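You operate a simulated robot arm through the tools that you are given. There is no shell and no other tool. Be economical: measure what you need, move in short steps, check, and stop when the job is done.

You are at the controls of a simulated two-armed robot. One attempt, no reset.

TASK
Pick up the small teal carton with one hand, pass it to the other hand and put it on the middle of the green table. Set down upright: small teal carton.

The check looks at the end state, three seconds after you hand in, the way a careful person would. Anything else that was tipped, shoved, dropped, spilled or broken makes it a failure.

THE ROBOT
Two 7-joint arms with two-finger parallel grippers on one trunk, on a base that drives. Base frame: it is fixed to the floor where the robot stands at the start and does not move with it; the origin is under the middle of the robot, x ahead of it, y to its left, z up; the surface under the hand at the start is at about z = 0.8. Lengths are in m, angles in rad, forces in N, time in s.
The left shoulder is at the start at [0.086, 0.171, 1.221], the right one opposite. With the tool pointing down near the work surface each hand reaches from about 0.1 to 0.84 m from the robot's upright axis, wherever it stands, measured 20 degrees to its own side. Places, roughly: middle of the green table [-0.1, -1.4, 0.8]. Payload 4.4 kg a hand.
The TCP of each hand is the grasp point between the finger pads, 0.023 m short of the fingertips. In the tool frame z runs along the fingers and y along their closing line. The gripper opens to 0.094 m. The fingers are 0.038 m wide and 0.01 m thick; the gripper's body (0.054 by 0.096 m) begins 0.039 m behind the TCP.
Orientation is that of the tool frame in the base frame, as a unit quaternion [w, x, y, z]. With the fingers straight down and closing along the base's y, the tool's x points along the base's -x, its y along +y and its z along -z.

THE INTERFACE
- The arms move only by the tool servo_tool. It takes "left_commands", "right_commands" or both (then of equal length, played together; a hand with none holds still); each is a list of rows, each a list of 3 entries, a list of its own where there are three numbers: the shift along the tool's x, y, z in m, then the turn, a rotation vector about the tool's x, y, z in rad, then the gripper command, from -1 (shut) to 1 (fully open), values between in proportion. In form: [[[dx, dy, dz], [ax, ay, az], gripper], ...]. A call has 1 to 10 rows; each row shifts and turns the commanded pose from where the row before left it, along the tool's axes as they then stand. Rows are played at 5 a second. More than 0.05 m and 0.15 rad between two rows, or a gripper value outside its range, and nothing of the call is played. Where a pose cannot be reached the arm comes as near as it can. A force on the tool above 40 N (or 10 N above the force at the start of the call, whichever is more), or a blocked arm, ends the call early, and 0.2 s more pass. The fingers move at their own pace (about 0.072 m/s each) and stop on an object; they squeeze with about 39 N. The grip force told is the motor's: it shows also when the fingers shut on nothing. Time passes only in rows, and 0.2 s behind the last, so rows that do not move let the fingers close. The reply holds the time, the measured pose of the TCP, the force on the tool along the base axes, the opening and the grip force, in the units named above and with some noise, with the torque about the TCP (base axes, N m) and any sound that the robot's microphone picked up.
- Cameras (640 x 400 px; columns grow to the right, rows downward): "scene" is now at [0.1789, -0.0407, 1.3631]; the picture's right is [-0.48, -0.88, 0.00], its down [-0.53, 0.29, -0.80] and it looks along [0.70, -0.38, -0.60] (base axes); focal length 252 px, centre (320, 200). "left" rides on the left gripper at [0.087, -0.016, -0.074] in its tool frame; the picture's right is [0.18, 0.98, 0.00], its down [-0.58, 0.11, -0.81] and it looks along [-0.79, 0.15, 0.59] (tool axes); focal length 243 px, centre (320, 200). "right" rides on the right gripper at [0.086, 0.016, -0.074] in its tool frame; the picture's right is [-0.18, 0.98, 0.00], its down [-0.58, -0.11, -0.81] and it looks along [-0.79, -0.15, 0.59] (tool axes); focal length 243 px, centre (320, 200). There is no depth. A picture from a camera that has moved, and an enlarged one, comes with that camera's place and axes in the base frame and with its lens.
- get_image(camera): a new picture of that camera. No time passes.
- raise_lower(by): slides the trunk up (or, below 0, down) by that many m; the arms and the scene camera ride with it, the base frame stays. It gives what a move gives, with no picture.
- drive_base(legs): drives the robot by 1 to 6 legs, each [ahead, left, turn to the left] in m, m and rad, along the robot's own axes; the way and the turn of a leg run together, so that a leg with both is an arc; at most 1.5 m and 3.142 rad a leg. The arms and the cameras ride along, it lands a little off, and it stops where it bumps. It gives what a move gives.
- aim_head(pan, tilt): turns the head with the scene camera to pan (to the left, within 1.396 rad either way) and tilt (down, from -0.506 to 1.204), counted from straight ahead of the robot. It gives what a move gives.
- zoom(camera, box): a new picture of the part [left, top, right, bottom] of that camera's present view, enlarged. No time passes.
- hand_in(): hands the job in; it is judged then, once.

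Go step by step. Nothing tells you exact positions but the pictures and the camera data: compare them with the known pose of the tool, close in by small moves and look again before you grip or let go. The budget is 120 turns and 88 pictures, counting those below and the enlarged ones. Unless the task says otherwise, let go and move clear before handing in, and close with one line.

The tools are called after "Emit:" as name(argument=value, ...) on one line, values as JSON. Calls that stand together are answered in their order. servo_tool: Moves the arms, as the interface text tells. Its arguments: {"type":"object","properties":{"left_commands":{"type":"array","items":{"type":"array"}},"right_commands":{"type":"array","items":{"type":"array"}}},"required":[]} The other tools are called the same way: raise_lower (by) slides the trunk up or down; drive_base (legs) drives the base; aim_head (pan, tilt) turns the head that bears the scene camera; get_image (camera) takes a picture; zoom (camera, box) takes an enlarged picture of a part of a camera's view; hand_in () hands the job in.

At the start:

```text
clock: 0.0
left_ee_pos: [0.5302, -0.0171, 1.0841]
left_orientation: [0.001, -0.001, 1.0, 0.001]
left_ft_force: [0.5, 0.2, 0.4]
left_moment: [0.0, 0.01, 0.01]
left_finger_gap: 0.0938
left_grasp_force: 0.2
right_ee_pos: [0.3026, -0.4392, 1.0951]
right_orientation: [0.001, 0.001, 1.0, -0.001]
right_ft_force: [0.1, -0.4, 0.4]
right_moment: [-0.03, -0.03, -0.02]
right_finger_gap: 0.094
right_grasp_force: 0.0
trunk travel left (down, up): [-0.232, 0.156]
robot x, y, heading: [0.002, 0.0028, 0.0]
head pan, tilt: [-0.497, 0.648]
```

scene: 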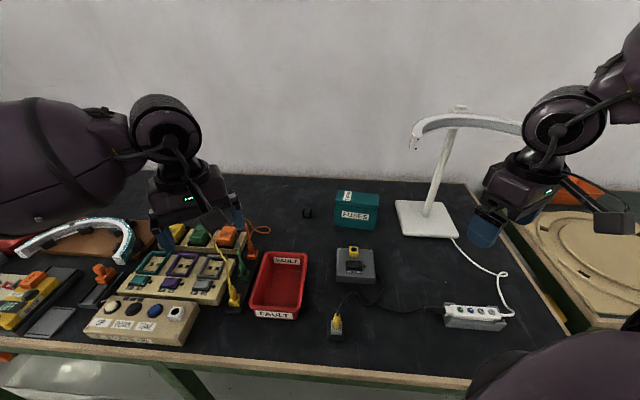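
right: 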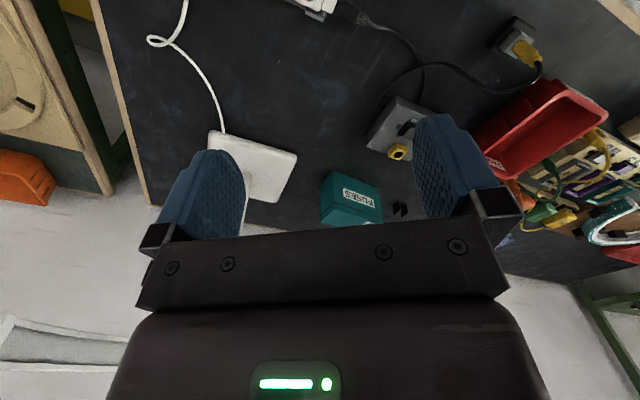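
left: 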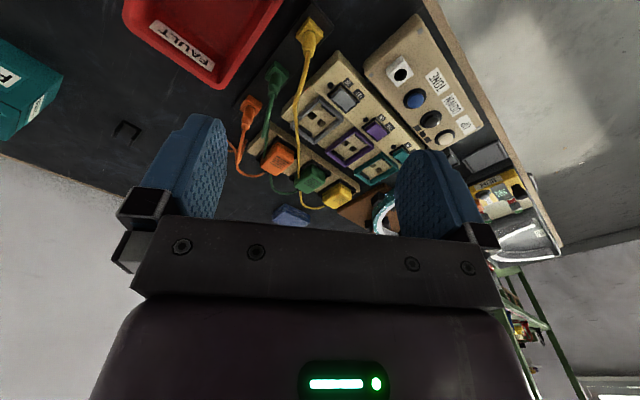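

I see a teal FUSES carton on the dark bench, at roughly (0.66, -0.43). I'll zoom in to measure it.

Emit:
zoom(camera="scene", box=[290, 160, 450, 260])

Emit:
zoom(camera="right", box=[260, 130, 420, 230])

```text
4.00 times, centred on (370, 210) of scene
camera zoom: at [0.1789, -0.0407, 1.3631], right [-0.48, -0.88, 0.0], down [-0.53, 0.29, -0.8], along [0.7, -0.38, -0.6], focal length 1006 px, centre (120, 160)
```

zoom: 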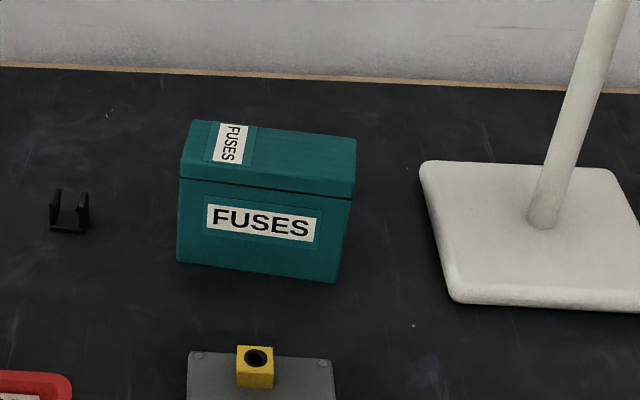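

```text
4.00 times, centred on (340, 180) of right
camera zoom: at [0.2153, -0.4234, 1.1686], right [0.19, 0.98, 0.0], down [0.58, -0.11, 0.81], along [0.79, -0.15, -0.59], focal length 970 px, centre (240, 280)
```

zoom: 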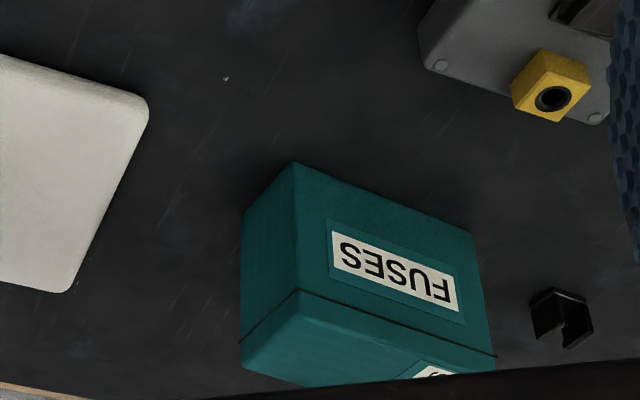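

Carton: about 0.13 x 0.054 x 0.087 m, centred near (0.67, -0.44), with its long axis at about 47°. The lamp's overhanging head could be in the right arm's way, so I'll look at it before moving.

Emit:
aim_head(pan=-0.8, tilt=0.45)

Emit:
get_image(camera="scene")

```text
clock: 0.8
left_ee_pos: [0.5287, -0.0187, 1.0849]
left_orientation: [0.0, 0.0, 1.0, 0.0]
left_ft_force: [0.4, -0.3, -0.1]
left_moment: [-0.01, 0.0, -0.06]
left_finger_gap: 0.094
left_grasp_force: 0.0
right_ee_pos: [0.3017, -0.4422, 1.0943]
right_orientation: [0.002, 0.001, 1.0, -0.002]
right_ft_force: [0.2, 0.1, 0.2]
right_moment: [0.0, -0.01, -0.01]
right_finger_gap: 0.0941
right_grasp_force: 0.1
trunk travel left (down, up): [-0.232, 0.156]
robot x, y, heading: [-0.001, 0.0032, 0.001]
head pan, tilt: [-0.799, 0.45]
```

```text
82 pictures are left
camera scene: at [0.1667, -0.065, 1.3807], right [-0.72, -0.7, 0.0], down [-0.3, 0.31, -0.9], along [0.63, -0.64, -0.44], focal length 252 px, centre (320, 200)
```

scene: 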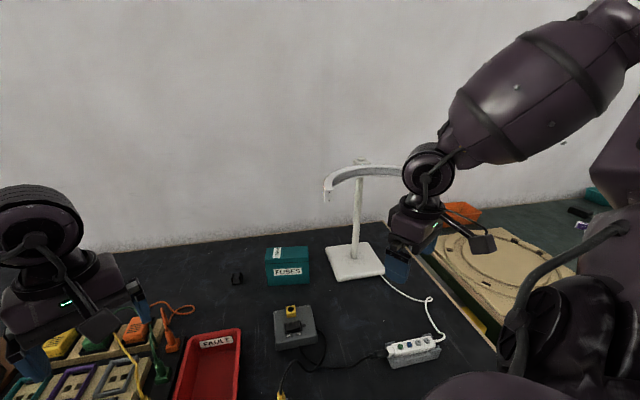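

The lamp's geometry is ambiguous from here. I'll turn the left hand to its later handover orientation, so its camera looks along -y and shows the lamp from the side.

Emit:
servo_tool(left_commands=[[[0, 0, 0], [0, 0, 0.143], 1], [[0, 0, 0], [0, 0, 0.143], 1], [[0, 0, 0], [0, 0, 0.143], 1], [[0, 0, 0], [0, 0, 0.143], 1], [[0, 0, 0], [0, 0, 0.143], 1], [[0, 0, 0], [0, 0, 0.143], 1], [[0, 0, 0], [0, 0, 0.143], 1], [[0, 0, 0], [0, 0, 0.143], 1], [[0, 0, 0], [0, 0, 0.143], 1], [[0, 0, 0], [0, 0, 0.143], 1]])

Emit:
servo_tool(left_commands=[[[0, 0, 0], [0, 0, 0.141], 1], [[0, 0, 0], [0, -0.14, 0], 1], [[0, 0, 0], [0, -0.14, 0], 1], [[0, 0, 0], [0, -0.14, 0], 1], [[0, 0, 0], [0, -0.14, 0], 1], [[0, 0, 0], [0, -0.14, 0], 1], [[0, 0, 0], [0, 0, 0], 1]])

Emit:
get_image(camera="left")

```text
clock: 3.0
left_ee_pos: [0.53, -0.0178, 1.0843]
left_orientation: [-0.001, 0.62, 0.785, 0.0]
left_ft_force: [-0.7, 0.4, 0.6]
left_moment: [0.02, 0.01, 0.0]
left_finger_gap: 0.094
left_grasp_force: 0.0
left hand out of reach, approached as far as the arm can: row 10
right_ee_pos: [0.3021, -0.4404, 1.0939]
right_orientation: [0.002, 0.001, 1.0, -0.001]
right_ft_force: [-0.1, -0.4, 0.7]
right_moment: [0.02, 0.02, 0.01]
right_finger_gap: 0.094
right_grasp_force: 0.0
trunk travel left (down, up): [-0.232, 0.156]
robot x, y, heading: [0.001, 0.001, -0.001]
head pan, tilt: [-0.799, 0.45]
```

```text
clock: 4.6
left_ee_pos: [0.5291, -0.0187, 1.0843]
left_orientation: [0.271, 0.58, 0.738, -0.212]
left_ft_force: [0.0, 0.4, -0.1]
left_moment: [0.01, 0.0, 0.0]
left_finger_gap: 0.094
left_grasp_force: 0.1
left hand out of reach, approached as far as the arm can: row 1
right_ee_pos: [0.3011, -0.4413, 1.0943]
right_orientation: [0.001, 0.001, 1.0, -0.001]
right_ft_force: [-0.5, -1.0, 0.3]
right_moment: [-0.03, 0.01, 0.03]
right_finger_gap: 0.0939
right_grasp_force: 0.0
trunk travel left (down, up): [-0.232, 0.156]
robot x, y, heading: [-0.0002, -0.0002, -0.001]
head pan, tilt: [-0.799, 0.45]
```

```text
81 pictures are left
camera left: at [0.486, 0.0884, 1.0855], right [0.92, 0.37, -0.12], down [0.09, 0.1, 0.99], along [0.38, -0.92, 0.06], focal length 243 px, centre (320, 200)
```

left: 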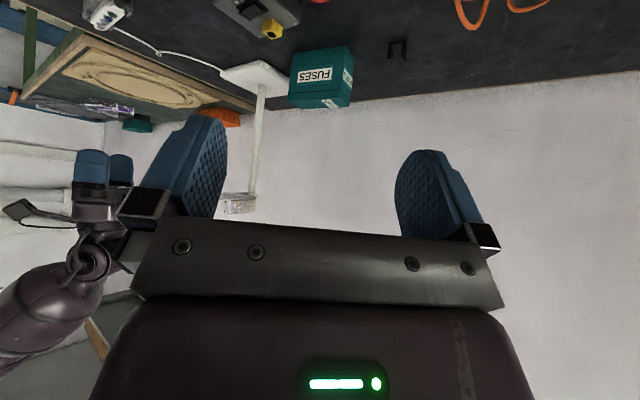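

The lamp head is a horizontal C at z≈1.14, with one end near (0.52, -0.44), so the right arm would foul it. The left arm will do the pick instead, with the base turned right. First I'll bring the left hand back to vertical and test its wrist range the other way, and pull the right hand back.

Emit:
servo_tool(left_commands=[[[0, 0, 0], [0, 0.14, 0], 1], [[0, 0, 0], [0, 0.14, 0], 1], [[0, 0, 0], [0, 0.14, 0], 1], [[0, 0, 0], [0, 0.14, 0], 1], [[0, 0, 0], [0, 0.14, 0], 1], [[0, 0, 0], [0, 0, -0.134], 1], [[0, 0, 0], [0, 0, -0.134], 1], [[0, 0, 0], [0, 0, -0.134], 1], [[0, 0, 0], [0, 0, -0.134], 1], [[0, 0, 0], [0, 0, -0.134], 1]])

Emit:
servo_tool(left_commands=[[[0, 0, 0], [0, 0, -0.134], 1], [[0, 0, 0], [0, 0, -0.134], 1], [[0, 0, 0], [0, 0, -0.134], 1], [[0, 0, 0], [0, 0, -0.134], 1], [[0, 0, 0], [0, 0, -0.134], 1], [[0.04, 0.04, -0.03], [0, 0, 0], 1], [[0.04, 0.04, -0.03], [0, 0, 0], 1], [[0.04, 0.04, -0.03], [0, 0, 0], 1], [[0.03, 0.03, -0.02], [0, 0, 0], 1], [[0, 0, 0], [0, 0, 0], 1]])

Emit:
servo_tool(left_commands=[[[0, 0, 0], [0, 0, -0.141], 1], [[0, 0, 0], [0, 0, -0.141], 1], [[0, 0, 0], [0, 0, -0.141], 1], [[0, 0, 0], [0, 0, -0.141], 1], [[0, 0, 0], [0, 0, -0.141], 1], [[0, 0, 0], [0, 0, -0.141], 1], [[0, 0, 0], [0, 0, -0.141], 1], [[0, 0, 0], [0, 0, -0.141], 1], [[0, 0, 0], [0, 0, -0.141], 1], [[0, 0, 0], [0, 0, -0.141], 1]])

```text
clock: 6.8
left_ee_pos: [0.5302, -0.0187, 1.0847]
left_orientation: [0.0, 0.324, 0.946, 0.001]
left_ft_force: [-0.2, -0.2, 1.3]
left_moment: [0.0, 0.0, 0.01]
left_finger_gap: 0.0941
left_grasp_force: 0.0
right_ee_pos: [0.3026, -0.439, 1.0957]
right_orientation: [0.001, 0.001, 1.0, -0.001]
right_ft_force: [-0.5, 0.1, 0.1]
right_moment: [0.03, 0.0, 0.01]
right_finger_gap: 0.0941
right_grasp_force: 0.1
trunk travel left (down, up): [-0.232, 0.156]
robot x, y, heading: [-0.0028, -0.0032, -0.002]
head pan, tilt: [-0.799, 0.45]
```

```text
refused: row 6 steps farther than a row can; nothing moved
```

```text
clock: 9.0
left_ee_pos: [0.5297, -0.0185, 1.0845]
left_orientation: [0.0, -0.366, 0.931, -0.001]
left_ft_force: [-0.4, -1.0, -0.2]
left_moment: [0.01, 0.02, 0.02]
left_finger_gap: 0.094
left_grasp_force: 0.0
right_ee_pos: [0.3023, -0.4389, 1.0936]
right_orientation: [0.001, 0.001, 1.0, -0.001]
right_ft_force: [0.4, 0.1, -0.7]
right_moment: [0.0, 0.02, 0.0]
right_finger_gap: 0.0943
right_grasp_force: 0.2
trunk travel left (down, up): [-0.232, 0.156]
robot x, y, heading: [-0.003, -0.0028, -0.001]
head pan, tilt: [-0.799, 0.45]
```

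Emit:
servo_tool(left_commands=[[[0, 0, 0], [0, 0, -0.133], 1], [[0, 0, 0], [0, 0, -0.133], 1], [[0, 0, 0], [0, 0, -0.133], 1], [[0, 0, 0], [0, 0, -0.133], 1], [[0, 0, 0], [0, 0, -0.133], 1], [[-0.025, 0.034, -0.02], [0, 0, 0], 1], [[-0.025, 0.034, -0.02], [0, 0, 0], 1], [[-0.025, 0.034, -0.02], [0, 0, 0], 1], [[-0.025, 0.034, -0.02], [0, 0, 0], 1], [[-0.025, 0.034, -0.02], [0, 0, 0], 1]])

Emit:
raise_lower(by=0.13)

Emit:
aim_head(pan=-1.0, tilt=0.75)

Emit:
get_image(camera="scene")

```text
clock: 11.2
left_ee_pos: [0.3797, 0.1329, 1.1854]
left_orientation: [0.0, -0.649, 0.761, -0.001]
left_ft_force: [0.5, 0.3, 0.0]
left_moment: [-0.04, -0.01, -0.01]
left_finger_gap: 0.0936
left_grasp_force: 0.1
right_ee_pos: [0.3018, -0.4391, 1.0954]
right_orientation: [0.002, 0.001, 1.0, -0.001]
right_ft_force: [0.8, 0.0, 0.0]
right_moment: [-0.01, 0.01, -0.05]
right_finger_gap: 0.0939
right_grasp_force: 0.0
trunk travel left (down, up): [-0.232, 0.156]
robot x, y, heading: [0.0003, 0.0005, 0.002]
head pan, tilt: [-0.799, 0.45]
```

```text
clock: 12.8
left_ee_pos: [0.3833, 0.1316, 1.3133]
left_orientation: [0.001, -0.649, 0.76, 0.001]
left_ft_force: [-0.5, -0.3, -0.8]
left_moment: [-0.05, 0.0, -0.02]
left_finger_gap: 0.0939
left_grasp_force: 0.2
right_ee_pos: [0.3021, -0.44, 1.2244]
right_orientation: [0.001, 0.001, 1.0, -0.001]
right_ft_force: [-0.1, 0.1, 0.8]
right_moment: [0.0, 0.05, 0.0]
right_finger_gap: 0.094
right_grasp_force: 0.0
trunk travel left (down, up): [-0.362, 0.026]
robot x, y, heading: [0.0028, 0.0013, -0.002]
head pan, tilt: [-0.799, 0.45]
```

```text
clock: 13.6
left_ee_pos: [0.3813, 0.1314, 1.313]
left_orientation: [0.0, -0.649, 0.761, 0.0]
left_ft_force: [-0.4, 0.5, -0.7]
left_moment: [0.0, -0.01, 0.03]
left_finger_gap: 0.094
left_grasp_force: 0.1
right_ee_pos: [0.303, -0.4396, 1.2241]
right_orientation: [0.0, 0.001, 1.0, 0.0]
right_ft_force: [0.5, 0.2, 0.4]
right_moment: [0.0, -0.01, -0.02]
right_finger_gap: 0.0939
right_grasp_force: 0.1
trunk travel left (down, up): [-0.362, 0.026]
robot x, y, heading: [0.0016, 0.0019, 0.001]
head pan, tilt: [-1.0, 0.75]
```

```text
80 pictures are left
camera scene: at [0.1006, -0.0689, 1.4896], right [-0.84, -0.54, 0.0], down [-0.37, 0.57, -0.73], along [0.4, -0.62, -0.68], focal length 252 px, centre (320, 200)
```

scene: 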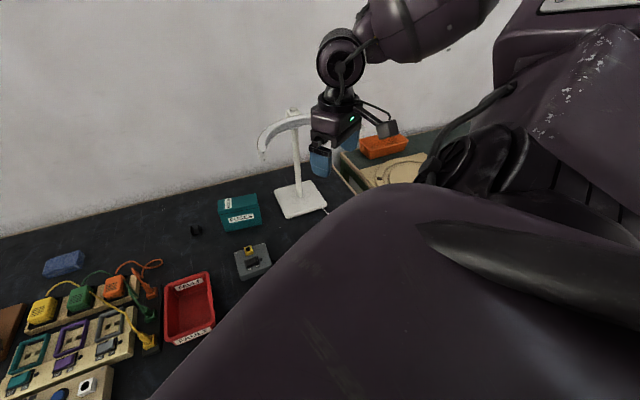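

Emit:
drive_base(legs=[[0, 0, -0.6], [0.0565, -0.0825, 0]])

Emit:
aim_head(pan=-0.1, tilt=0.75)

Emit:
get_image(camera="scene")

Emit:
get_image(camera="left")

```text
clock: 16.6
left_ee_pos: [0.3877, -0.2079, 1.3131]
left_orientation: [0.0, -0.393, 0.919, -0.001]
left_ft_force: [-0.2, -0.5, 0.2]
left_moment: [0.02, -0.01, 0.0]
left_finger_gap: 0.0939
left_grasp_force: 0.0
right_ee_pos: [-0.0018, -0.6342, 1.224]
right_orientation: [0.001, 0.298, 0.955, 0.0]
right_ft_force: [0.5, -0.9, -0.2]
right_moment: [0.04, 0.02, -0.02]
right_finger_gap: 0.0938
right_grasp_force: 0.1
trunk travel left (down, up): [-0.362, 0.026]
robot x, y, heading: [0.0012, -0.1026, -0.609]
head pan, tilt: [-1.0, 0.75]
```

```text
clock: 17.8
left_ee_pos: [0.3884, -0.2065, 1.3147]
left_orientation: [0.0, -0.393, 0.919, 0.0]
left_ft_force: [0.3, 0.5, -0.2]
left_moment: [-0.02, -0.01, 0.0]
left_finger_gap: 0.0941
left_grasp_force: 0.0
right_ee_pos: [-0.0012, -0.6339, 1.2239]
right_orientation: [0.0, 0.298, 0.955, -0.001]
right_ft_force: [0.3, -0.1, 0.1]
right_moment: [-0.01, 0.02, 0.0]
right_finger_gap: 0.094
right_grasp_force: 0.0
trunk travel left (down, up): [-0.362, 0.026]
robot x, y, heading: [0.0033, -0.0987, -0.604]
head pan, tilt: [-0.099, 0.75]
```

```text
79 pictures are left
camera scene: at [0.1084, -0.184, 1.4895], right [-0.65, -0.76, 0.0], down [-0.52, 0.44, -0.73], along [0.56, -0.47, -0.68], focal length 252 px, centre (320, 200)
```

scene: 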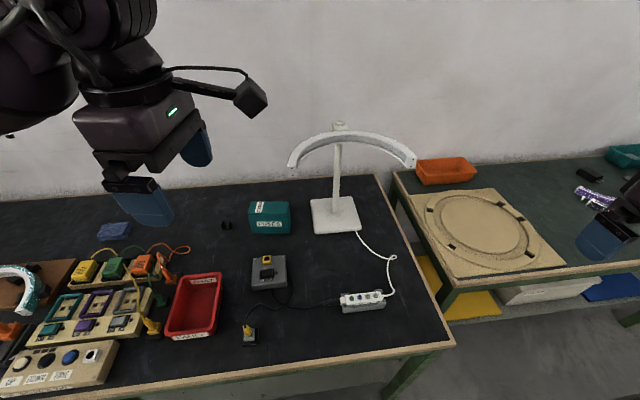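

```text
78 pictures are left
camera left: at [0.3392, -0.2811, 1.3888], right [-0.84, 0.55, 0.0], down [0.32, 0.5, 0.81], along [0.44, 0.68, -0.59], focal length 243 px, centre (320, 200)
```

left: 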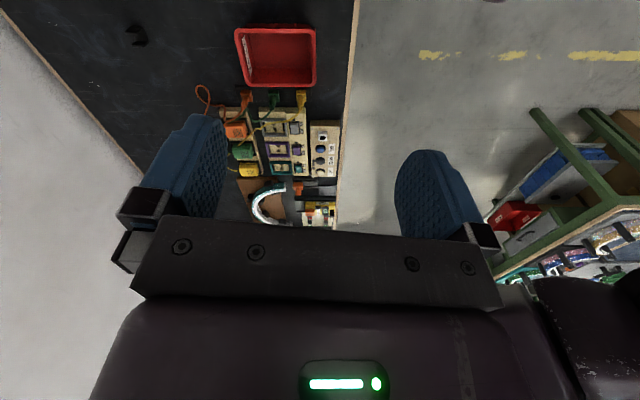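

Emit:
zoom(camera="scene", box=[210, 140, 370, 240])

```text
4.00 times, centred on (290, 190) of scene
camera zoom: at [0.1084, -0.184, 1.4895], right [-0.65, -0.76, 0.0], down [-0.52, 0.44, -0.73], along [0.56, -0.47, -0.68], focal length 1006 px, centre (440, 240)
```

zoom: 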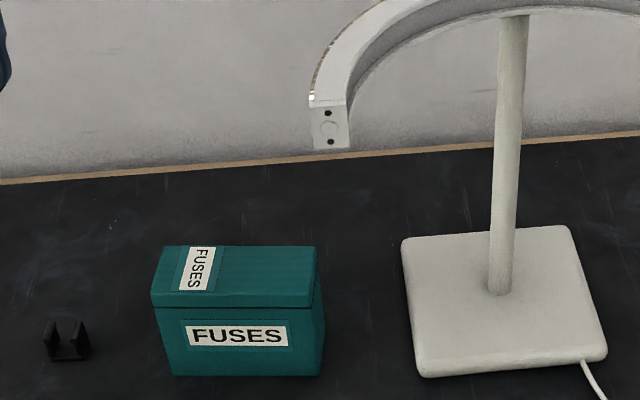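

Carton re-measured: centre (0.672, -0.437), long axis at 48°. I'll go over a waypoint offset away from the lamp at the current height, then look.

Emit:
servo_tool(left_commands=[[[0, 0, 0], [0, 0, -0.035], 1], [[-0.0083, -0.0457, 0], [0, 0, 0], 1], [[-0.0083, -0.0457, 0], [0, 0, 0], 1], [[-0.0083, -0.0457, 0], [0, 0, 0], 1], [[-0.0083, -0.0457, 0], [0, 0, 0], 1], [[-0.0083, -0.0457, 0], [0, 0, 0], 1], [[-0.0083, -0.0457, 0], [0, 0, 0], 1], [[-0.0083, -0.0457, 0], [0, 0, 0], 1], [[-0.0083, -0.0457, 0], [0, 0, 0], 1], [[0, 0, 0], [0, 0, 0], 1]])

Emit:
get_image(camera="scene")

```text
clock: 20.0
left_ee_pos: [0.7049, -0.3983, 1.3139]
left_orientation: [0.0, -0.409, 0.912, -0.001]
left_ft_force: [0.2, 0.2, -0.2]
left_moment: [-0.02, 0.03, 0.0]
left_finger_gap: 0.0941
left_grasp_force: 0.1
right_ee_pos: [-0.001, -0.6322, 1.2239]
right_orientation: [0.001, 0.299, 0.954, -0.002]
right_ft_force: [-0.8, -0.2, -0.5]
right_moment: [-0.01, -0.01, -0.01]
right_finger_gap: 0.0942
right_grasp_force: 0.1
trunk travel left (down, up): [-0.362, 0.026]
robot x, y, heading: [-0.0024, -0.0975, -0.605]
head pan, tilt: [-0.099, 0.75]
```

```text
76 pictures are left
camera scene: at [0.1086, -0.1824, 1.4896], right [-0.65, -0.76, 0.0], down [-0.52, 0.44, -0.73], along [0.56, -0.47, -0.68], focal length 252 px, centre (320, 200)
```

scene: 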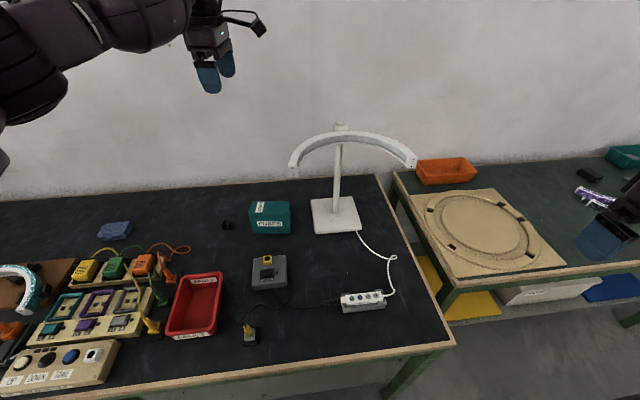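

Emit:
servo_tool(left_commands=[[[0, 0, 0.045], [0, 0, 0], 1], [[0, 0, 0.045], [0, 0, 0], 1], [[0, 0, 0.045], [0, 0, 0], 1], [[0, 0, 0.045], [0, 0, 0], 1], [[0, 0, 0.045], [0, 0, 0], 1], [[0, 0, 0.045], [0, 0, 0], 1], [[0, 0, 0.045], [0, 0, 0], 1], [[0, 0, 0], [0, 0, 0], 1]])

Emit:
get_image(camera="scene")

Emit:
get_image(camera="left")

```text
clock: 21.8
left_ee_pos: [0.7061, -0.4005, 0.9984]
left_orientation: [0.0, -0.41, 0.912, -0.001]
left_ft_force: [-0.3, 0.8, 0.1]
left_moment: [-0.01, 0.02, -0.04]
left_finger_gap: 0.0939
left_grasp_force: 0.1
right_ee_pos: [-0.0013, -0.6329, 1.2244]
right_orientation: [0.002, 0.298, 0.954, -0.001]
right_ft_force: [-0.7, 0.3, 0.6]
right_moment: [0.01, 0.0, 0.01]
right_finger_gap: 0.0941
right_grasp_force: 0.0
trunk travel left (down, up): [-0.362, 0.026]
robot x, y, heading: [-0.0052, -0.1002, -0.603]
head pan, tilt: [-0.099, 0.75]
```

```text
75 pictures are left
camera scene: at [0.1086, -0.1832, 1.4896], right [-0.65, -0.76, 0.0], down [-0.52, 0.44, -0.73], along [0.56, -0.47, -0.68], focal length 252 px, centre (320, 200)
```

scene: 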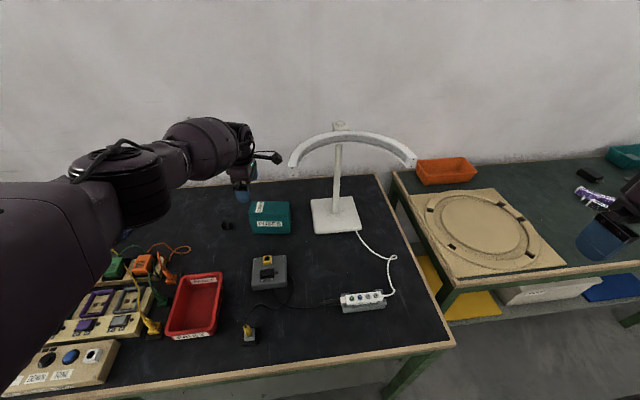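

```text
74 pictures are left
camera left: at [0.6596, -0.4756, 1.0734], right [-0.86, 0.52, 0.0], down [0.3, 0.51, 0.81], along [0.42, 0.69, -0.59], focal length 243 px, centre (320, 200)
```

left: 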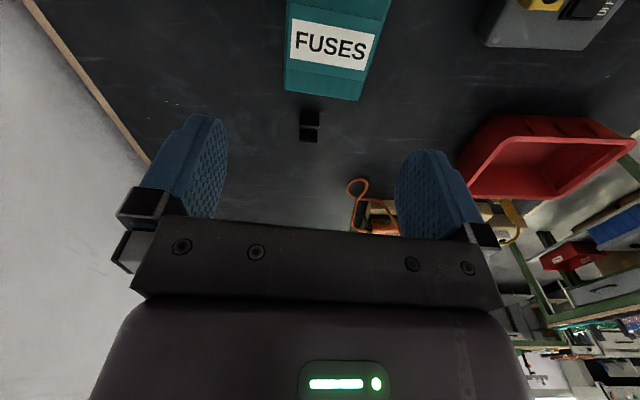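

Alignment looks right. I'll drop a little, slide 0.065 m along the carton under the lamp, and look.

Emit:
servo_tool(left_commands=[[[0, 0, 0.026], [0, 0, 0], 1], [[0, 0, 0.026], [0, 0, 0], 1], [[0.022, 0.001, 0], [0, 0, 0], 1], [[0.022, 0.001, 0], [0, 0, 0], 1], [[0.022, 0, 0], [0, 0, 0], 1], [[0, 0, 0], [0, 0, 0], 1]])

Emit:
get_image(camera="left")

Emit:
zoom(camera="scene", box=[190, 100, 350, 250])

```text
clock: 23.2
left_ee_pos: [0.6508, -0.4402, 0.9499]
left_orientation: [0.0, -0.409, 0.912, 0.0]
left_ft_force: [-0.5, -0.7, 0.7]
left_moment: [-0.01, -0.02, 0.02]
left_finger_gap: 0.094
left_grasp_force: 0.1
left hand out of reach, approached as far as the arm can: row 1, 2
right_ee_pos: [-0.0024, -0.6337, 1.2238]
right_orientation: [0.001, 0.298, 0.955, -0.001]
right_ft_force: [0.1, -0.1, -0.6]
right_moment: [-0.03, 0.0, -0.02]
right_finger_gap: 0.094
right_grasp_force: 0.1
trunk travel left (down, up): [-0.362, 0.026]
robot x, y, heading: [0.0027, -0.0974, -0.605]
head pan, tilt: [-0.099, 0.75]
```

```text
73 pictures are left
camera left: at [0.6039, -0.515, 1.0248], right [-0.86, 0.52, 0.0], down [0.3, 0.51, 0.81], along [0.42, 0.69, -0.59], focal length 243 px, centre (320, 200)
```

left: 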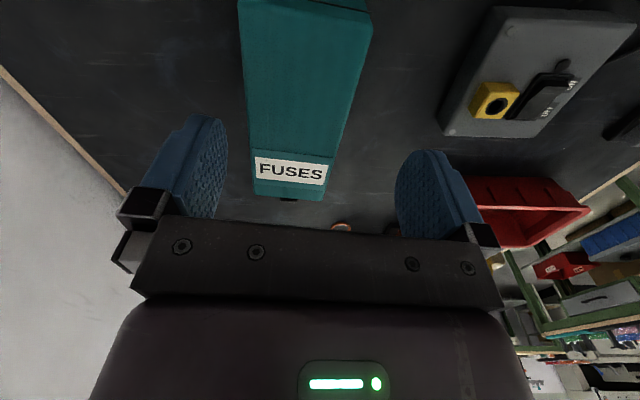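

```text
2.67 times, centred on (270, 175) of scene
camera zoom: at [0.1081, -0.1843, 1.4895], right [-0.65, -0.76, 0.0], down [-0.52, 0.44, -0.73], along [0.56, -0.47, -0.68], focal length 671 px, centre (453, 267)
```

zoom: 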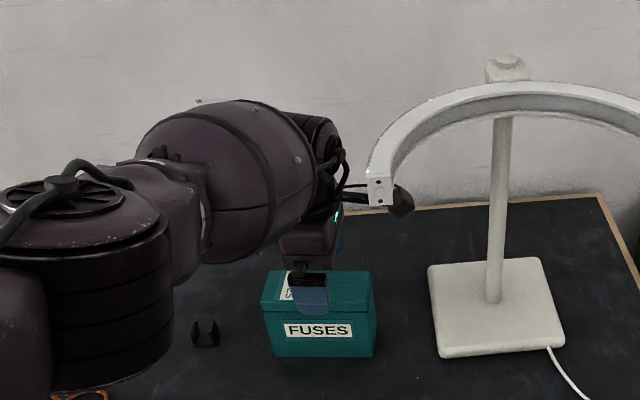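

The raised trunk limits the reach here. I'll lift the hand slightly, lower the trunk, then correct sideways.

Emit:
servo_tool(left_commands=[[[0, 0, -0.03], [0, 0, 0], 1], [[0, 0, -0.03], [0, 0, 0], 1], [[0, 0, 0], [0, 0, 0], 1]])

Emit:
raise_lower(by=-0.065)

```text
clock: 24.0
left_ee_pos: [0.6515, -0.4397, 1.0113]
left_orientation: [0.0, -0.409, 0.912, 0.0]
left_ft_force: [-0.4, 0.3, -0.3]
left_moment: [-0.02, -0.02, -0.01]
left_finger_gap: 0.0939
left_grasp_force: 0.1
right_ee_pos: [-0.002, -0.6325, 1.2235]
right_orientation: [0.001, 0.298, 0.954, -0.001]
right_ft_force: [0.9, -0.5, -0.3]
right_moment: [-0.02, 0.02, 0.0]
right_finger_gap: 0.094
right_grasp_force: 0.0
trunk travel left (down, up): [-0.362, 0.026]
robot x, y, heading: [-0.0013, -0.1017, -0.602]
head pan, tilt: [-0.099, 0.75]
```

```text
clock: 25.1
left_ee_pos: [0.6509, -0.4399, 0.9459]
left_orientation: [0.001, -0.408, 0.913, 0.0]
left_ft_force: [-1.1, 1.1, 0.1]
left_moment: [0.01, -0.01, 0.0]
left_finger_gap: 0.0939
left_grasp_force: 0.0
right_ee_pos: [-0.0023, -0.6335, 1.1602]
right_orientation: [0.002, 0.299, 0.954, -0.001]
right_ft_force: [0.0, 0.6, 0.2]
right_moment: [-0.01, -0.03, -0.02]
right_finger_gap: 0.094
right_grasp_force: 0.1
trunk travel left (down, up): [-0.297, 0.091]
robot x, y, heading: [0.0013, -0.098, -0.607]
head pan, tilt: [-0.099, 0.75]
```

Emit:
servo_tool(left_commands=[[[0, -0.014, 0], [0, 0, 0], 1], [[0, 0, 0], [0, 0, 0], 1]])

Emit:
get_image(camera="left")

Emit:
zoom(camera="scene", box=[190, 100, 350, 200])

```text
clock: 25.7
left_ee_pos: [0.662, -0.4482, 0.9445]
left_orientation: [0.0, -0.409, 0.912, 0.0]
left_ft_force: [-0.1, 0.6, -0.2]
left_moment: [-0.04, 0.02, 0.02]
left_finger_gap: 0.0939
left_grasp_force: 0.0
right_ee_pos: [-0.0014, -0.6334, 1.1595]
right_orientation: [0.001, 0.298, 0.954, -0.002]
right_ft_force: [0.2, 0.6, 0.6]
right_moment: [-0.01, 0.03, 0.02]
right_finger_gap: 0.0942
right_grasp_force: 0.1
trunk travel left (down, up): [-0.297, 0.091]
robot x, y, heading: [-0.001, -0.102, -0.603]
head pan, tilt: [-0.099, 0.75]
```

```text
71 pictures are left
camera left: at [0.6157, -0.5242, 1.0196], right [-0.86, 0.52, 0.0], down [0.31, 0.51, 0.81], along [0.42, 0.69, -0.59], focal length 243 px, centre (320, 200)
```

left: 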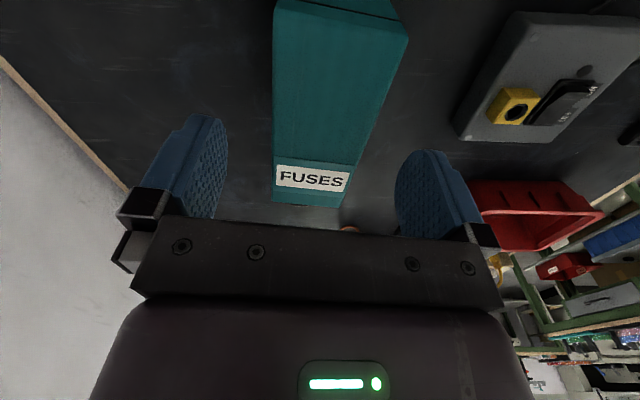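

```text
4.00 times, centred on (270, 150) of scene
camera zoom: at [0.1175, -0.1894, 1.423], right [-0.65, -0.76, 0.0], down [-0.52, 0.44, -0.73], along [0.56, -0.47, -0.68], focal length 1006 px, centre (520, 400)
```

zoom: 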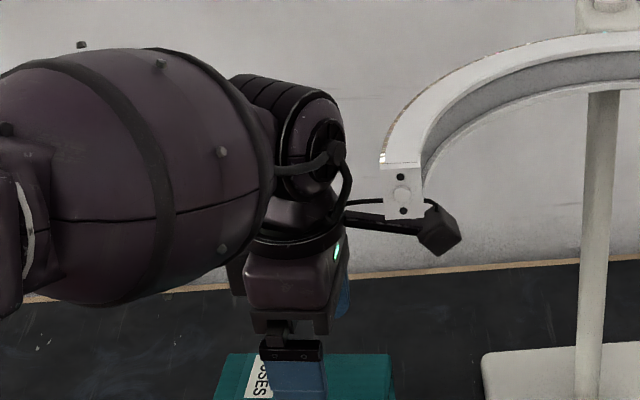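

Emit:
servo_tool(left_commands=[[[0, 0.004, 0], [0, 0, 0], 1], [[0, 0, 0.03], [0, 0, 0], 1], [[0, 0, 0.03], [0, 0, 0], 1], [[0, 0, 0.029], [0, 0, 0], 1], [[0, 0, 0], [0, 0, 0], 1]])

Emit:
get_image(camera="left")

Emit:
zoom(camera="scene", box=[190, 120, 350, 220])

```text
clock: 26.9
left_ee_pos: [0.6529, -0.4385, 0.8653]
left_orientation: [0.001, -0.409, 0.912, 0.0]
left_ft_force: [0.0, -0.5, 2.1]
left_moment: [0.04, 0.04, 0.04]
left_finger_gap: 0.0941
left_grasp_force: 0.2
left hand out of reach, approached as far as the arm can: row 4
right_ee_pos: [-0.0016, -0.6349, 1.1598]
right_orientation: [0.001, 0.298, 0.954, -0.001]
right_ft_force: [1.0, 0.3, 0.0]
right_moment: [-0.02, 0.04, 0.0]
right_finger_gap: 0.0938
right_grasp_force: 0.1
trunk travel left (down, up): [-0.297, 0.091]
robot x, y, heading: [0.0002, -0.0988, -0.601]
head pan, tilt: [-0.099, 0.75]
```

```text
69 pictures are left
camera left: at [0.606, -0.5145, 0.9406], right [-0.86, 0.52, 0.0], down [0.3, 0.51, 0.81], along [0.42, 0.69, -0.59], focal length 243 px, centre (320, 200)
```

left: 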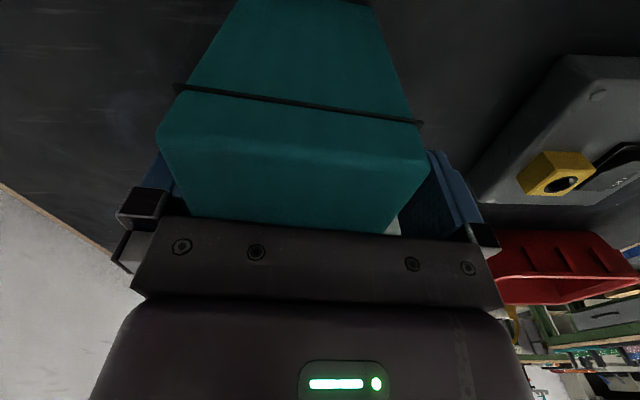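

```text
4.00 times, centred on (270, 170) of scene
camera zoom: at [0.1171, -0.1902, 1.423], right [-0.65, -0.76, 0.0], down [-0.52, 0.44, -0.73], along [0.56, -0.47, -0.68], focal length 1006 px, centre (520, 320)
```

zoom: 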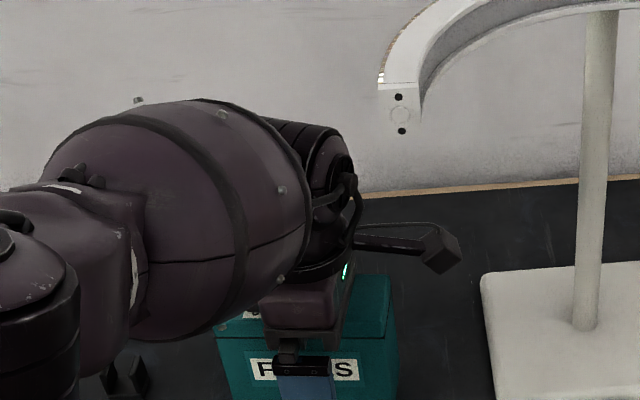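

The arm was pulled off slightly by its reach limit again. I'll trade hand height for trunk height and re-centre before closing.

Emit:
servo_tool(left_commands=[[[0, 0, -0.03], [0, 0, 0], 1], [[0, 0, -0.03], [0, 0, 0], 1], [[0, 0, 0], [0, 0, 0], 1]])

Emit:
raise_lower(by=-0.06)

Emit:
servo_tool(left_commands=[[[0, -0.009, 0], [0, 0, 0], 1], [[0, 0, 0], [0, 0, 0], 1]])

Emit:
get_image(camera="left")

```text
clock: 27.7
left_ee_pos: [0.6527, -0.4387, 0.9256]
left_orientation: [0.0, -0.409, 0.913, 0.0]
left_ft_force: [1.4, 0.2, 0.0]
left_moment: [0.02, 0.01, 0.0]
left_finger_gap: 0.0941
left_grasp_force: 0.0
right_ee_pos: [-0.0009, -0.6338, 1.1596]
right_orientation: [0.001, 0.298, 0.955, -0.001]
right_ft_force: [-0.1, -0.5, 0.0]
right_moment: [0.0, -0.01, -0.01]
right_finger_gap: 0.0943
right_grasp_force: 0.0
trunk travel left (down, up): [-0.297, 0.091]
robot x, y, heading: [0.0026, -0.1029, -0.604]
head pan, tilt: [-0.099, 0.75]
```

```text
clock: 28.7
left_ee_pos: [0.653, -0.4395, 0.8671]
left_orientation: [0.0, -0.409, 0.912, 0.0]
left_ft_force: [1.3, 1.5, 5.0]
left_moment: [-0.07, 0.06, -0.02]
left_finger_gap: 0.0939
left_grasp_force: 0.1
right_ee_pos: [-0.0022, -0.6326, 1.0999]
right_orientation: [0.001, 0.298, 0.954, -0.002]
right_ft_force: [0.5, 0.0, -0.4]
right_moment: [0.01, 0.02, -0.02]
right_finger_gap: 0.0938
right_grasp_force: 0.1
trunk travel left (down, up): [-0.237, 0.151]
robot x, y, heading: [0.0007, -0.0988, -0.602]
head pan, tilt: [-0.099, 0.75]
```

```text
clock: 29.3
left_ee_pos: [0.6581, -0.4454, 0.8661]
left_orientation: [0.001, -0.409, 0.912, 0.0]
left_ft_force: [-0.5, 0.2, 4.2]
left_moment: [-0.02, -0.02, 0.0]
left_finger_gap: 0.0941
left_grasp_force: 0.1
right_ee_pos: [-0.0023, -0.6336, 1.0991]
right_orientation: [0.002, 0.298, 0.955, -0.001]
right_ft_force: [-1.0, 0.2, -0.2]
right_moment: [0.01, -0.01, 0.0]
right_finger_gap: 0.094
right_grasp_force: 0.0
trunk travel left (down, up): [-0.237, 0.151]
robot x, y, heading: [0.0002, -0.103, -0.607]
head pan, tilt: [-0.099, 0.75]
```

```text
67 pictures are left
camera left: at [0.6118, -0.521, 0.9406], right [-0.86, 0.52, 0.0], down [0.31, 0.51, 0.81], along [0.42, 0.69, -0.59], focal length 243 px, centre (320, 200)
```

left: 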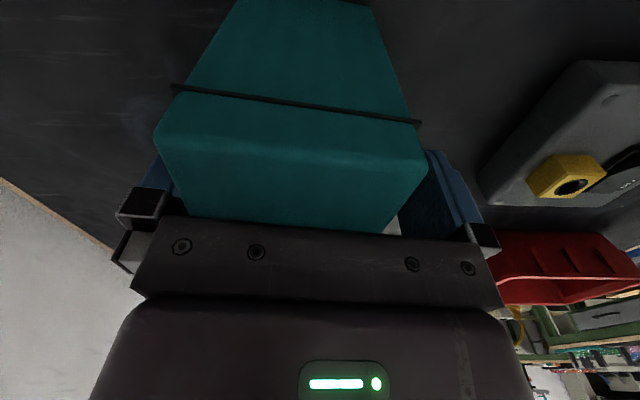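

The gripper body appears to be just resting on the carton's top, which makes the carton about 0.10 m tall. I'll lift a few mm and close.

Emit:
servo_tool(left_commands=[[[0, 0, -0.007], [0, 0, 0], 1], [[0, 0, 0], [0, 0, 0], 0], [[0, 0, 0], [0, 0, 0], -0.4], [[0, 0, 0], [0, 0, 0], -1], [[0, 0, 0], [0, 0, 0], -1], [[0, 0, 0], [0, 0, 0], -1]])

Emit:
get_image(camera="left")

Emit:
zoom(camera="scene", box=[190, 100, 350, 200])

```text
clock: 30.7
left_ee_pos: [0.6589, -0.4458, 0.8726]
left_orientation: [0.0, -0.409, 0.912, 0.0]
left_ft_force: [0.1, 0.6, 0.2]
left_moment: [0.22, -0.02, 0.01]
left_finger_gap: 0.0574
left_grasp_force: 38.7
right_ee_pos: [-0.0019, -0.633, 1.0983]
right_orientation: [0.001, 0.299, 0.954, -0.001]
right_ft_force: [-0.1, 0.6, -0.6]
right_moment: [-0.02, 0.03, 0.04]
right_finger_gap: 0.0939
right_grasp_force: 0.1
trunk travel left (down, up): [-0.237, 0.151]
robot x, y, heading: [-0.0023, -0.0994, -0.608]
head pan, tilt: [-0.099, 0.75]
```

```text
66 pictures are left
camera left: at [0.6122, -0.5208, 0.9477], right [-0.86, 0.52, 0.0], down [0.3, 0.51, 0.81], along [0.42, 0.69, -0.59], focal length 243 px, centre (320, 200)
```

left: 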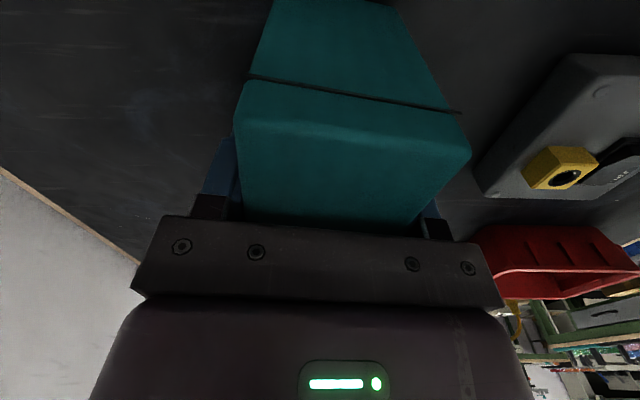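

```text
4.00 times, centred on (270, 150) of scene
camera zoom: at [0.144, -0.2085, 1.3597], right [-0.65, -0.76, 0.0], down [-0.52, 0.44, -0.73], along [0.56, -0.47, -0.68], focal length 1006 px, centre (520, 400)
```

zoom: 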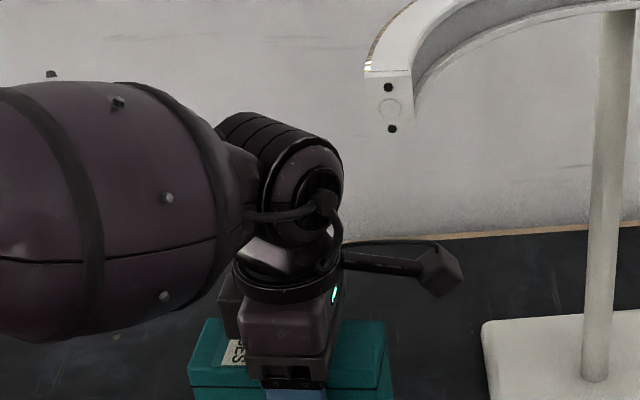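

Gripped. I'll lift a bit, slide away from the lamp, then raise.

Emit:
servo_tool(left_commands=[[[0, 0, -0.02], [0, 0, 0], -1], [[0, 0, -0.03], [0, 0, 0], -1], [[-0.025, 0, 0], [0, 0, 0], -1], [[-0.025, 0, 0], [0, 0, 0], -1], [[-0.025, 0, 0], [0, 0, 0], -1], [[0, 0, 0], [0, 0, 0], -1]])

Emit:
get_image(camera="scene")

```text
clock: 32.1
left_ee_pos: [0.7096, -0.389, 0.9231]
left_orientation: [0.0, -0.409, 0.912, 0.0]
left_ft_force: [-0.4, -0.7, -2.0]
left_moment: [-0.01, -0.01, -0.01]
left_finger_gap: 0.0579
left_grasp_force: 39.3
right_ee_pos: [-0.0018, -0.634, 1.0998]
right_orientation: [0.0, 0.298, 0.955, -0.001]
right_ft_force: [0.8, -0.1, -0.6]
right_moment: [-0.01, -0.03, -0.01]
right_finger_gap: 0.0938
right_grasp_force: 0.1
trunk travel left (down, up): [-0.237, 0.151]
robot x, y, heading: [-0.0045, -0.1026, -0.602]
head pan, tilt: [-0.099, 0.75]
```

```text
64 pictures are left
camera scene: at [0.1438, -0.2091, 1.3596], right [-0.65, -0.76, 0.0], down [-0.52, 0.44, -0.73], along [0.56, -0.47, -0.68], focal length 252 px, centre (320, 200)
```

scene: 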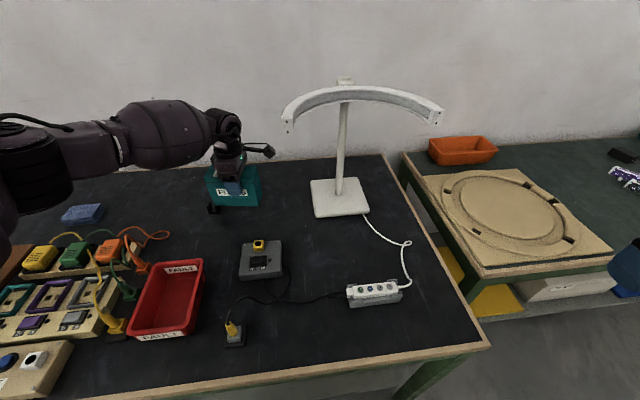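

Emit:
servo_tool(left_commands=[[[0, 0, -0.045], [0, 0, 0], -1], [[0, 0, -0.045], [0, 0, 0], -1], [[0, 0, -0.045], [0, 0, 0], -1], [[0, 0, -0.045], [0, 0, 0], -1], [[0, 0, -0.045], [0, 0, 0], -1], [[-0.01, 0.045, 0], [0, 0, 0], -1], [[-0.01, 0.045, 0], [0, 0, 0], -1], [[-0.01, 0.045, 0], [0, 0, 0], -1], [[0, 0.045, 0], [0, 0, 0], -1], [[0, 0.045, 0], [0, 0, 0], -1]])

Emit:
aim_head(pan=-0.7, tilt=0.6)

Emit:
get_image(camera="scene")

```text
clock: 34.3
left_ee_pos: [0.559, -0.2152, 1.148]
left_orientation: [-0.001, -0.41, 0.912, -0.001]
left_ft_force: [0.2, 0.2, -2.2]
left_moment: [-0.02, 0.0, 0.01]
left_finger_gap: 0.0578
left_grasp_force: 38.9
right_ee_pos: [-0.0014, -0.6324, 1.0998]
right_orientation: [0.001, 0.298, 0.954, -0.002]
right_ft_force: [-0.3, 0.1, 0.1]
right_moment: [-0.01, -0.01, -0.01]
right_finger_gap: 0.0939
right_grasp_force: 0.1
trunk travel left (down, up): [-0.237, 0.151]
robot x, y, heading: [0.0001, -0.099, -0.603]
head pan, tilt: [-0.099, 0.75]
```

```text
clock: 35.3
left_ee_pos: [0.5606, -0.2186, 1.1461]
left_orientation: [0.0, -0.409, 0.913, 0.0]
left_ft_force: [0.4, -0.7, -1.5]
left_moment: [-0.01, 0.04, 0.03]
left_finger_gap: 0.0578
left_grasp_force: 39.4
right_ee_pos: [-0.002, -0.634, 1.0993]
right_orientation: [0.0, 0.3, 0.954, -0.001]
right_ft_force: [-0.7, -0.1, 0.8]
right_moment: [-0.01, -0.02, 0.0]
right_finger_gap: 0.094
right_grasp_force: 0.0
trunk travel left (down, up): [-0.237, 0.151]
robot x, y, heading: [-0.0003, -0.1013, -0.603]
head pan, tilt: [-0.7, 0.6]
```

```text
63 pictures are left
camera scene: at [0.1044, -0.2403, 1.3725], right [-0.96, -0.26, 0.0], down [-0.15, 0.55, -0.82], along [0.22, -0.8, -0.57], focal length 252 px, centre (320, 200)
```

scene: 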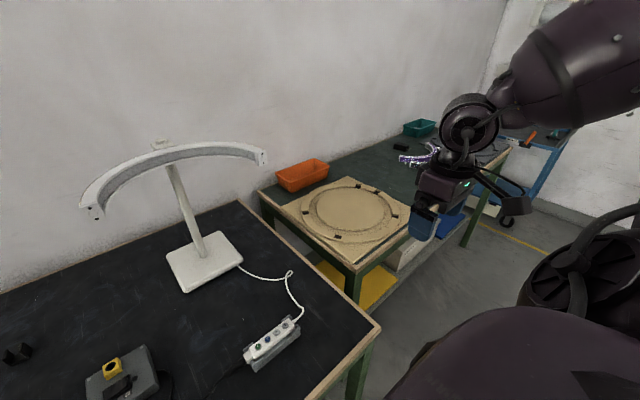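

The carton is held by the left hand. Next I'll back away from the bench, raise the trunk and do the handover in free space.

Emit:
drive_base(legs=[[-0.2, 0, 0]])

Emit:
servo_tool(left_commands=[[[0, 0, 0], [0, 0, 0.145], -1], [[0, 0, 0], [0, 0, 0.145], -1], [[0, 0, 0], [0, 0, 0.145], -1], [[0, 0, 0], [0, 0, 0.145], -1], [[0, 0, 0], [0, 0, 0.145], -1], [[0, 0, 0], [0, 0, 0.145], -1], [[0, 0, 0], [0, 0, 0.145], -1], [[0, 0, 0], [0, 0, 0.145], -1], [[0, 0, 0], [0, 0, 0.145], -1], [[0, 0, 0], [0, 0, 0.145], -1]])

Emit:
servo_tool(left_commands=[[[0, 0, 0], [0, 0, 0.145], -1], [[0, 0, 0], [0, 0, 0.145], -1], [[0, 0, 0], [0, 0, 0.145], -1], [[0, 0, 0], [0, 0, 0.145], -1], [[0, 0, 0], [0, 0, 0.145], -1], [[0, 0, 0], [0, 0, 0.145], -1], [[0, 0, 0], [0, 0, 0.145], -1], [[0, 0, 0], [0, 0, 0.145], -1], [[0, 0, 0], [0, 0, 0.145], -1]])

```text
clock: 36.9
left_ee_pos: [0.394, -0.1044, 1.1472]
left_orientation: [-0.001, -0.41, 0.912, 0.0]
left_ft_force: [-0.4, 0.0, -2.5]
left_moment: [-0.01, -0.02, 0.01]
left_finger_gap: 0.058
left_grasp_force: 38.6
right_ee_pos: [-0.1656, -0.5195, 1.099]
right_orientation: [0.001, 0.299, 0.954, -0.002]
right_ft_force: [-0.3, -0.8, 0.3]
right_moment: [-0.03, -0.02, 0.01]
right_finger_gap: 0.094
right_grasp_force: 0.1
trunk travel left (down, up): [-0.237, 0.151]
robot x, y, heading: [-0.1682, 0.0158, -0.603]
head pan, tilt: [-0.7, 0.6]
```

```text
clock: 39.1
left_ee_pos: [0.3955, -0.1053, 1.1477]
left_orientation: [0.0, 0.3, 0.954, 0.0]
left_ft_force: [-1.0, -0.8, -2.1]
left_moment: [0.02, 0.02, -0.02]
left_finger_gap: 0.0576
left_grasp_force: 38.7
right_ee_pos: [-0.1658, -0.5189, 1.0987]
right_orientation: [0.001, 0.299, 0.954, -0.001]
right_ft_force: [-0.4, 0.7, 0.0]
right_moment: [0.05, -0.02, -0.01]
right_finger_gap: 0.0938
right_grasp_force: 0.1
trunk travel left (down, up): [-0.237, 0.151]
robot x, y, heading: [-0.1632, 0.0147, -0.603]
head pan, tilt: [-0.7, 0.6]
```

```text
clock: 41.1
left_ee_pos: [0.3945, -0.1044, 1.148]
left_orientation: [0.0, 0.726, 0.688, 0.0]
left_ft_force: [-0.4, -0.8, -2.2]
left_moment: [0.0, 0.0, 0.02]
left_finger_gap: 0.0578
left_grasp_force: 39.2
left hand out of reach, approached as far as the arm can: row 8, 9
right_ee_pos: [-0.167, -0.5186, 1.0997]
right_orientation: [0.001, 0.299, 0.954, -0.001]
right_ft_force: [-1.0, -0.5, 0.0]
right_moment: [0.01, -0.03, 0.02]
right_finger_gap: 0.0941
right_grasp_force: 0.1
trunk travel left (down, up): [-0.237, 0.151]
robot x, y, heading: [-0.1681, 0.0128, -0.606]
head pan, tilt: [-0.7, 0.6]
```

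The left hand's wrist stops at about 121° relative to the robot out here. I'll bring it closer to the chest midline, where more turn should be available.

Emit:
servo_tool(left_commands=[[[-0.0085, -0.0403, 0], [0, 0, 0], -1], [[-0.0085, -0.0403, 0], [0, 0, 0], -1], [[-0.0085, -0.0403, 0], [0, 0, 0], -1], [[-0.0085, -0.0403, 0], [0, 0, 0], -1], [[-0.0085, -0.0403, 0], [0, 0, 0], -1], [[-0.0085, -0.0403, 0], [0, 0, 0], -1], [[0, 0, 0], [0, 0, 0.145], -1], [[0, 0, 0], [0, 0, 0.145], -1], [[0, 0, 0], [0, 0, 0.145], -1], [[0, 0, 0], [0, 0, 0.145], -1]])

Emit:
aim_head(pan=0, tilt=0.9)

Emit:
get_image(camera="scene")

```text
clock: 43.3
left_ee_pos: [0.1513, -0.1416, 1.1475]
left_orientation: [-0.001, 0.892, 0.452, 0.0]
left_ft_force: [0.5, 0.3, -1.6]
left_moment: [0.0, -0.03, 0.01]
left_finger_gap: 0.0578
left_grasp_force: 38.8
right_ee_pos: [-0.1661, -0.5208, 1.0988]
right_orientation: [0.001, 0.298, 0.955, -0.001]
right_ft_force: [0.3, 0.3, 0.3]
right_moment: [0.0, 0.0, -0.02]
right_finger_gap: 0.094
right_grasp_force: 0.0
trunk travel left (down, up): [-0.237, 0.151]
robot x, y, heading: [-0.1634, 0.0126, -0.607]
head pan, tilt: [-0.7, 0.6]
```

```text
clock: 44.3
left_ee_pos: [0.1526, -0.1423, 1.1469]
left_orientation: [0.0, 0.892, 0.453, 0.001]
left_ft_force: [0.3, 0.8, -1.2]
left_moment: [0.02, -0.01, 0.0]
left_finger_gap: 0.0578
left_grasp_force: 39.1
right_ee_pos: [-0.1668, -0.5204, 1.0994]
right_orientation: [0.0, 0.299, 0.954, 0.0]
right_ft_force: [-0.5, -0.8, -0.5]
right_moment: [-0.01, 0.01, 0.02]
right_finger_gap: 0.0943
right_grasp_force: 0.0
trunk travel left (down, up): [-0.237, 0.151]
robot x, y, heading: [-0.165, 0.0119, -0.605]
head pan, tilt: [0.0, 0.901]
```

```text
62 pictures are left
camera scene: at [-0.0219, -0.0842, 1.3478], right [-0.57, -0.82, 0.0], down [-0.64, 0.45, -0.62], along [0.51, -0.35, -0.78], focal length 252 px, centre (320, 200)
```

scene: 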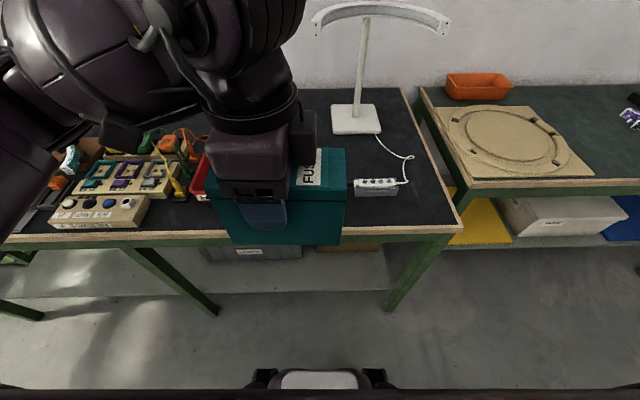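

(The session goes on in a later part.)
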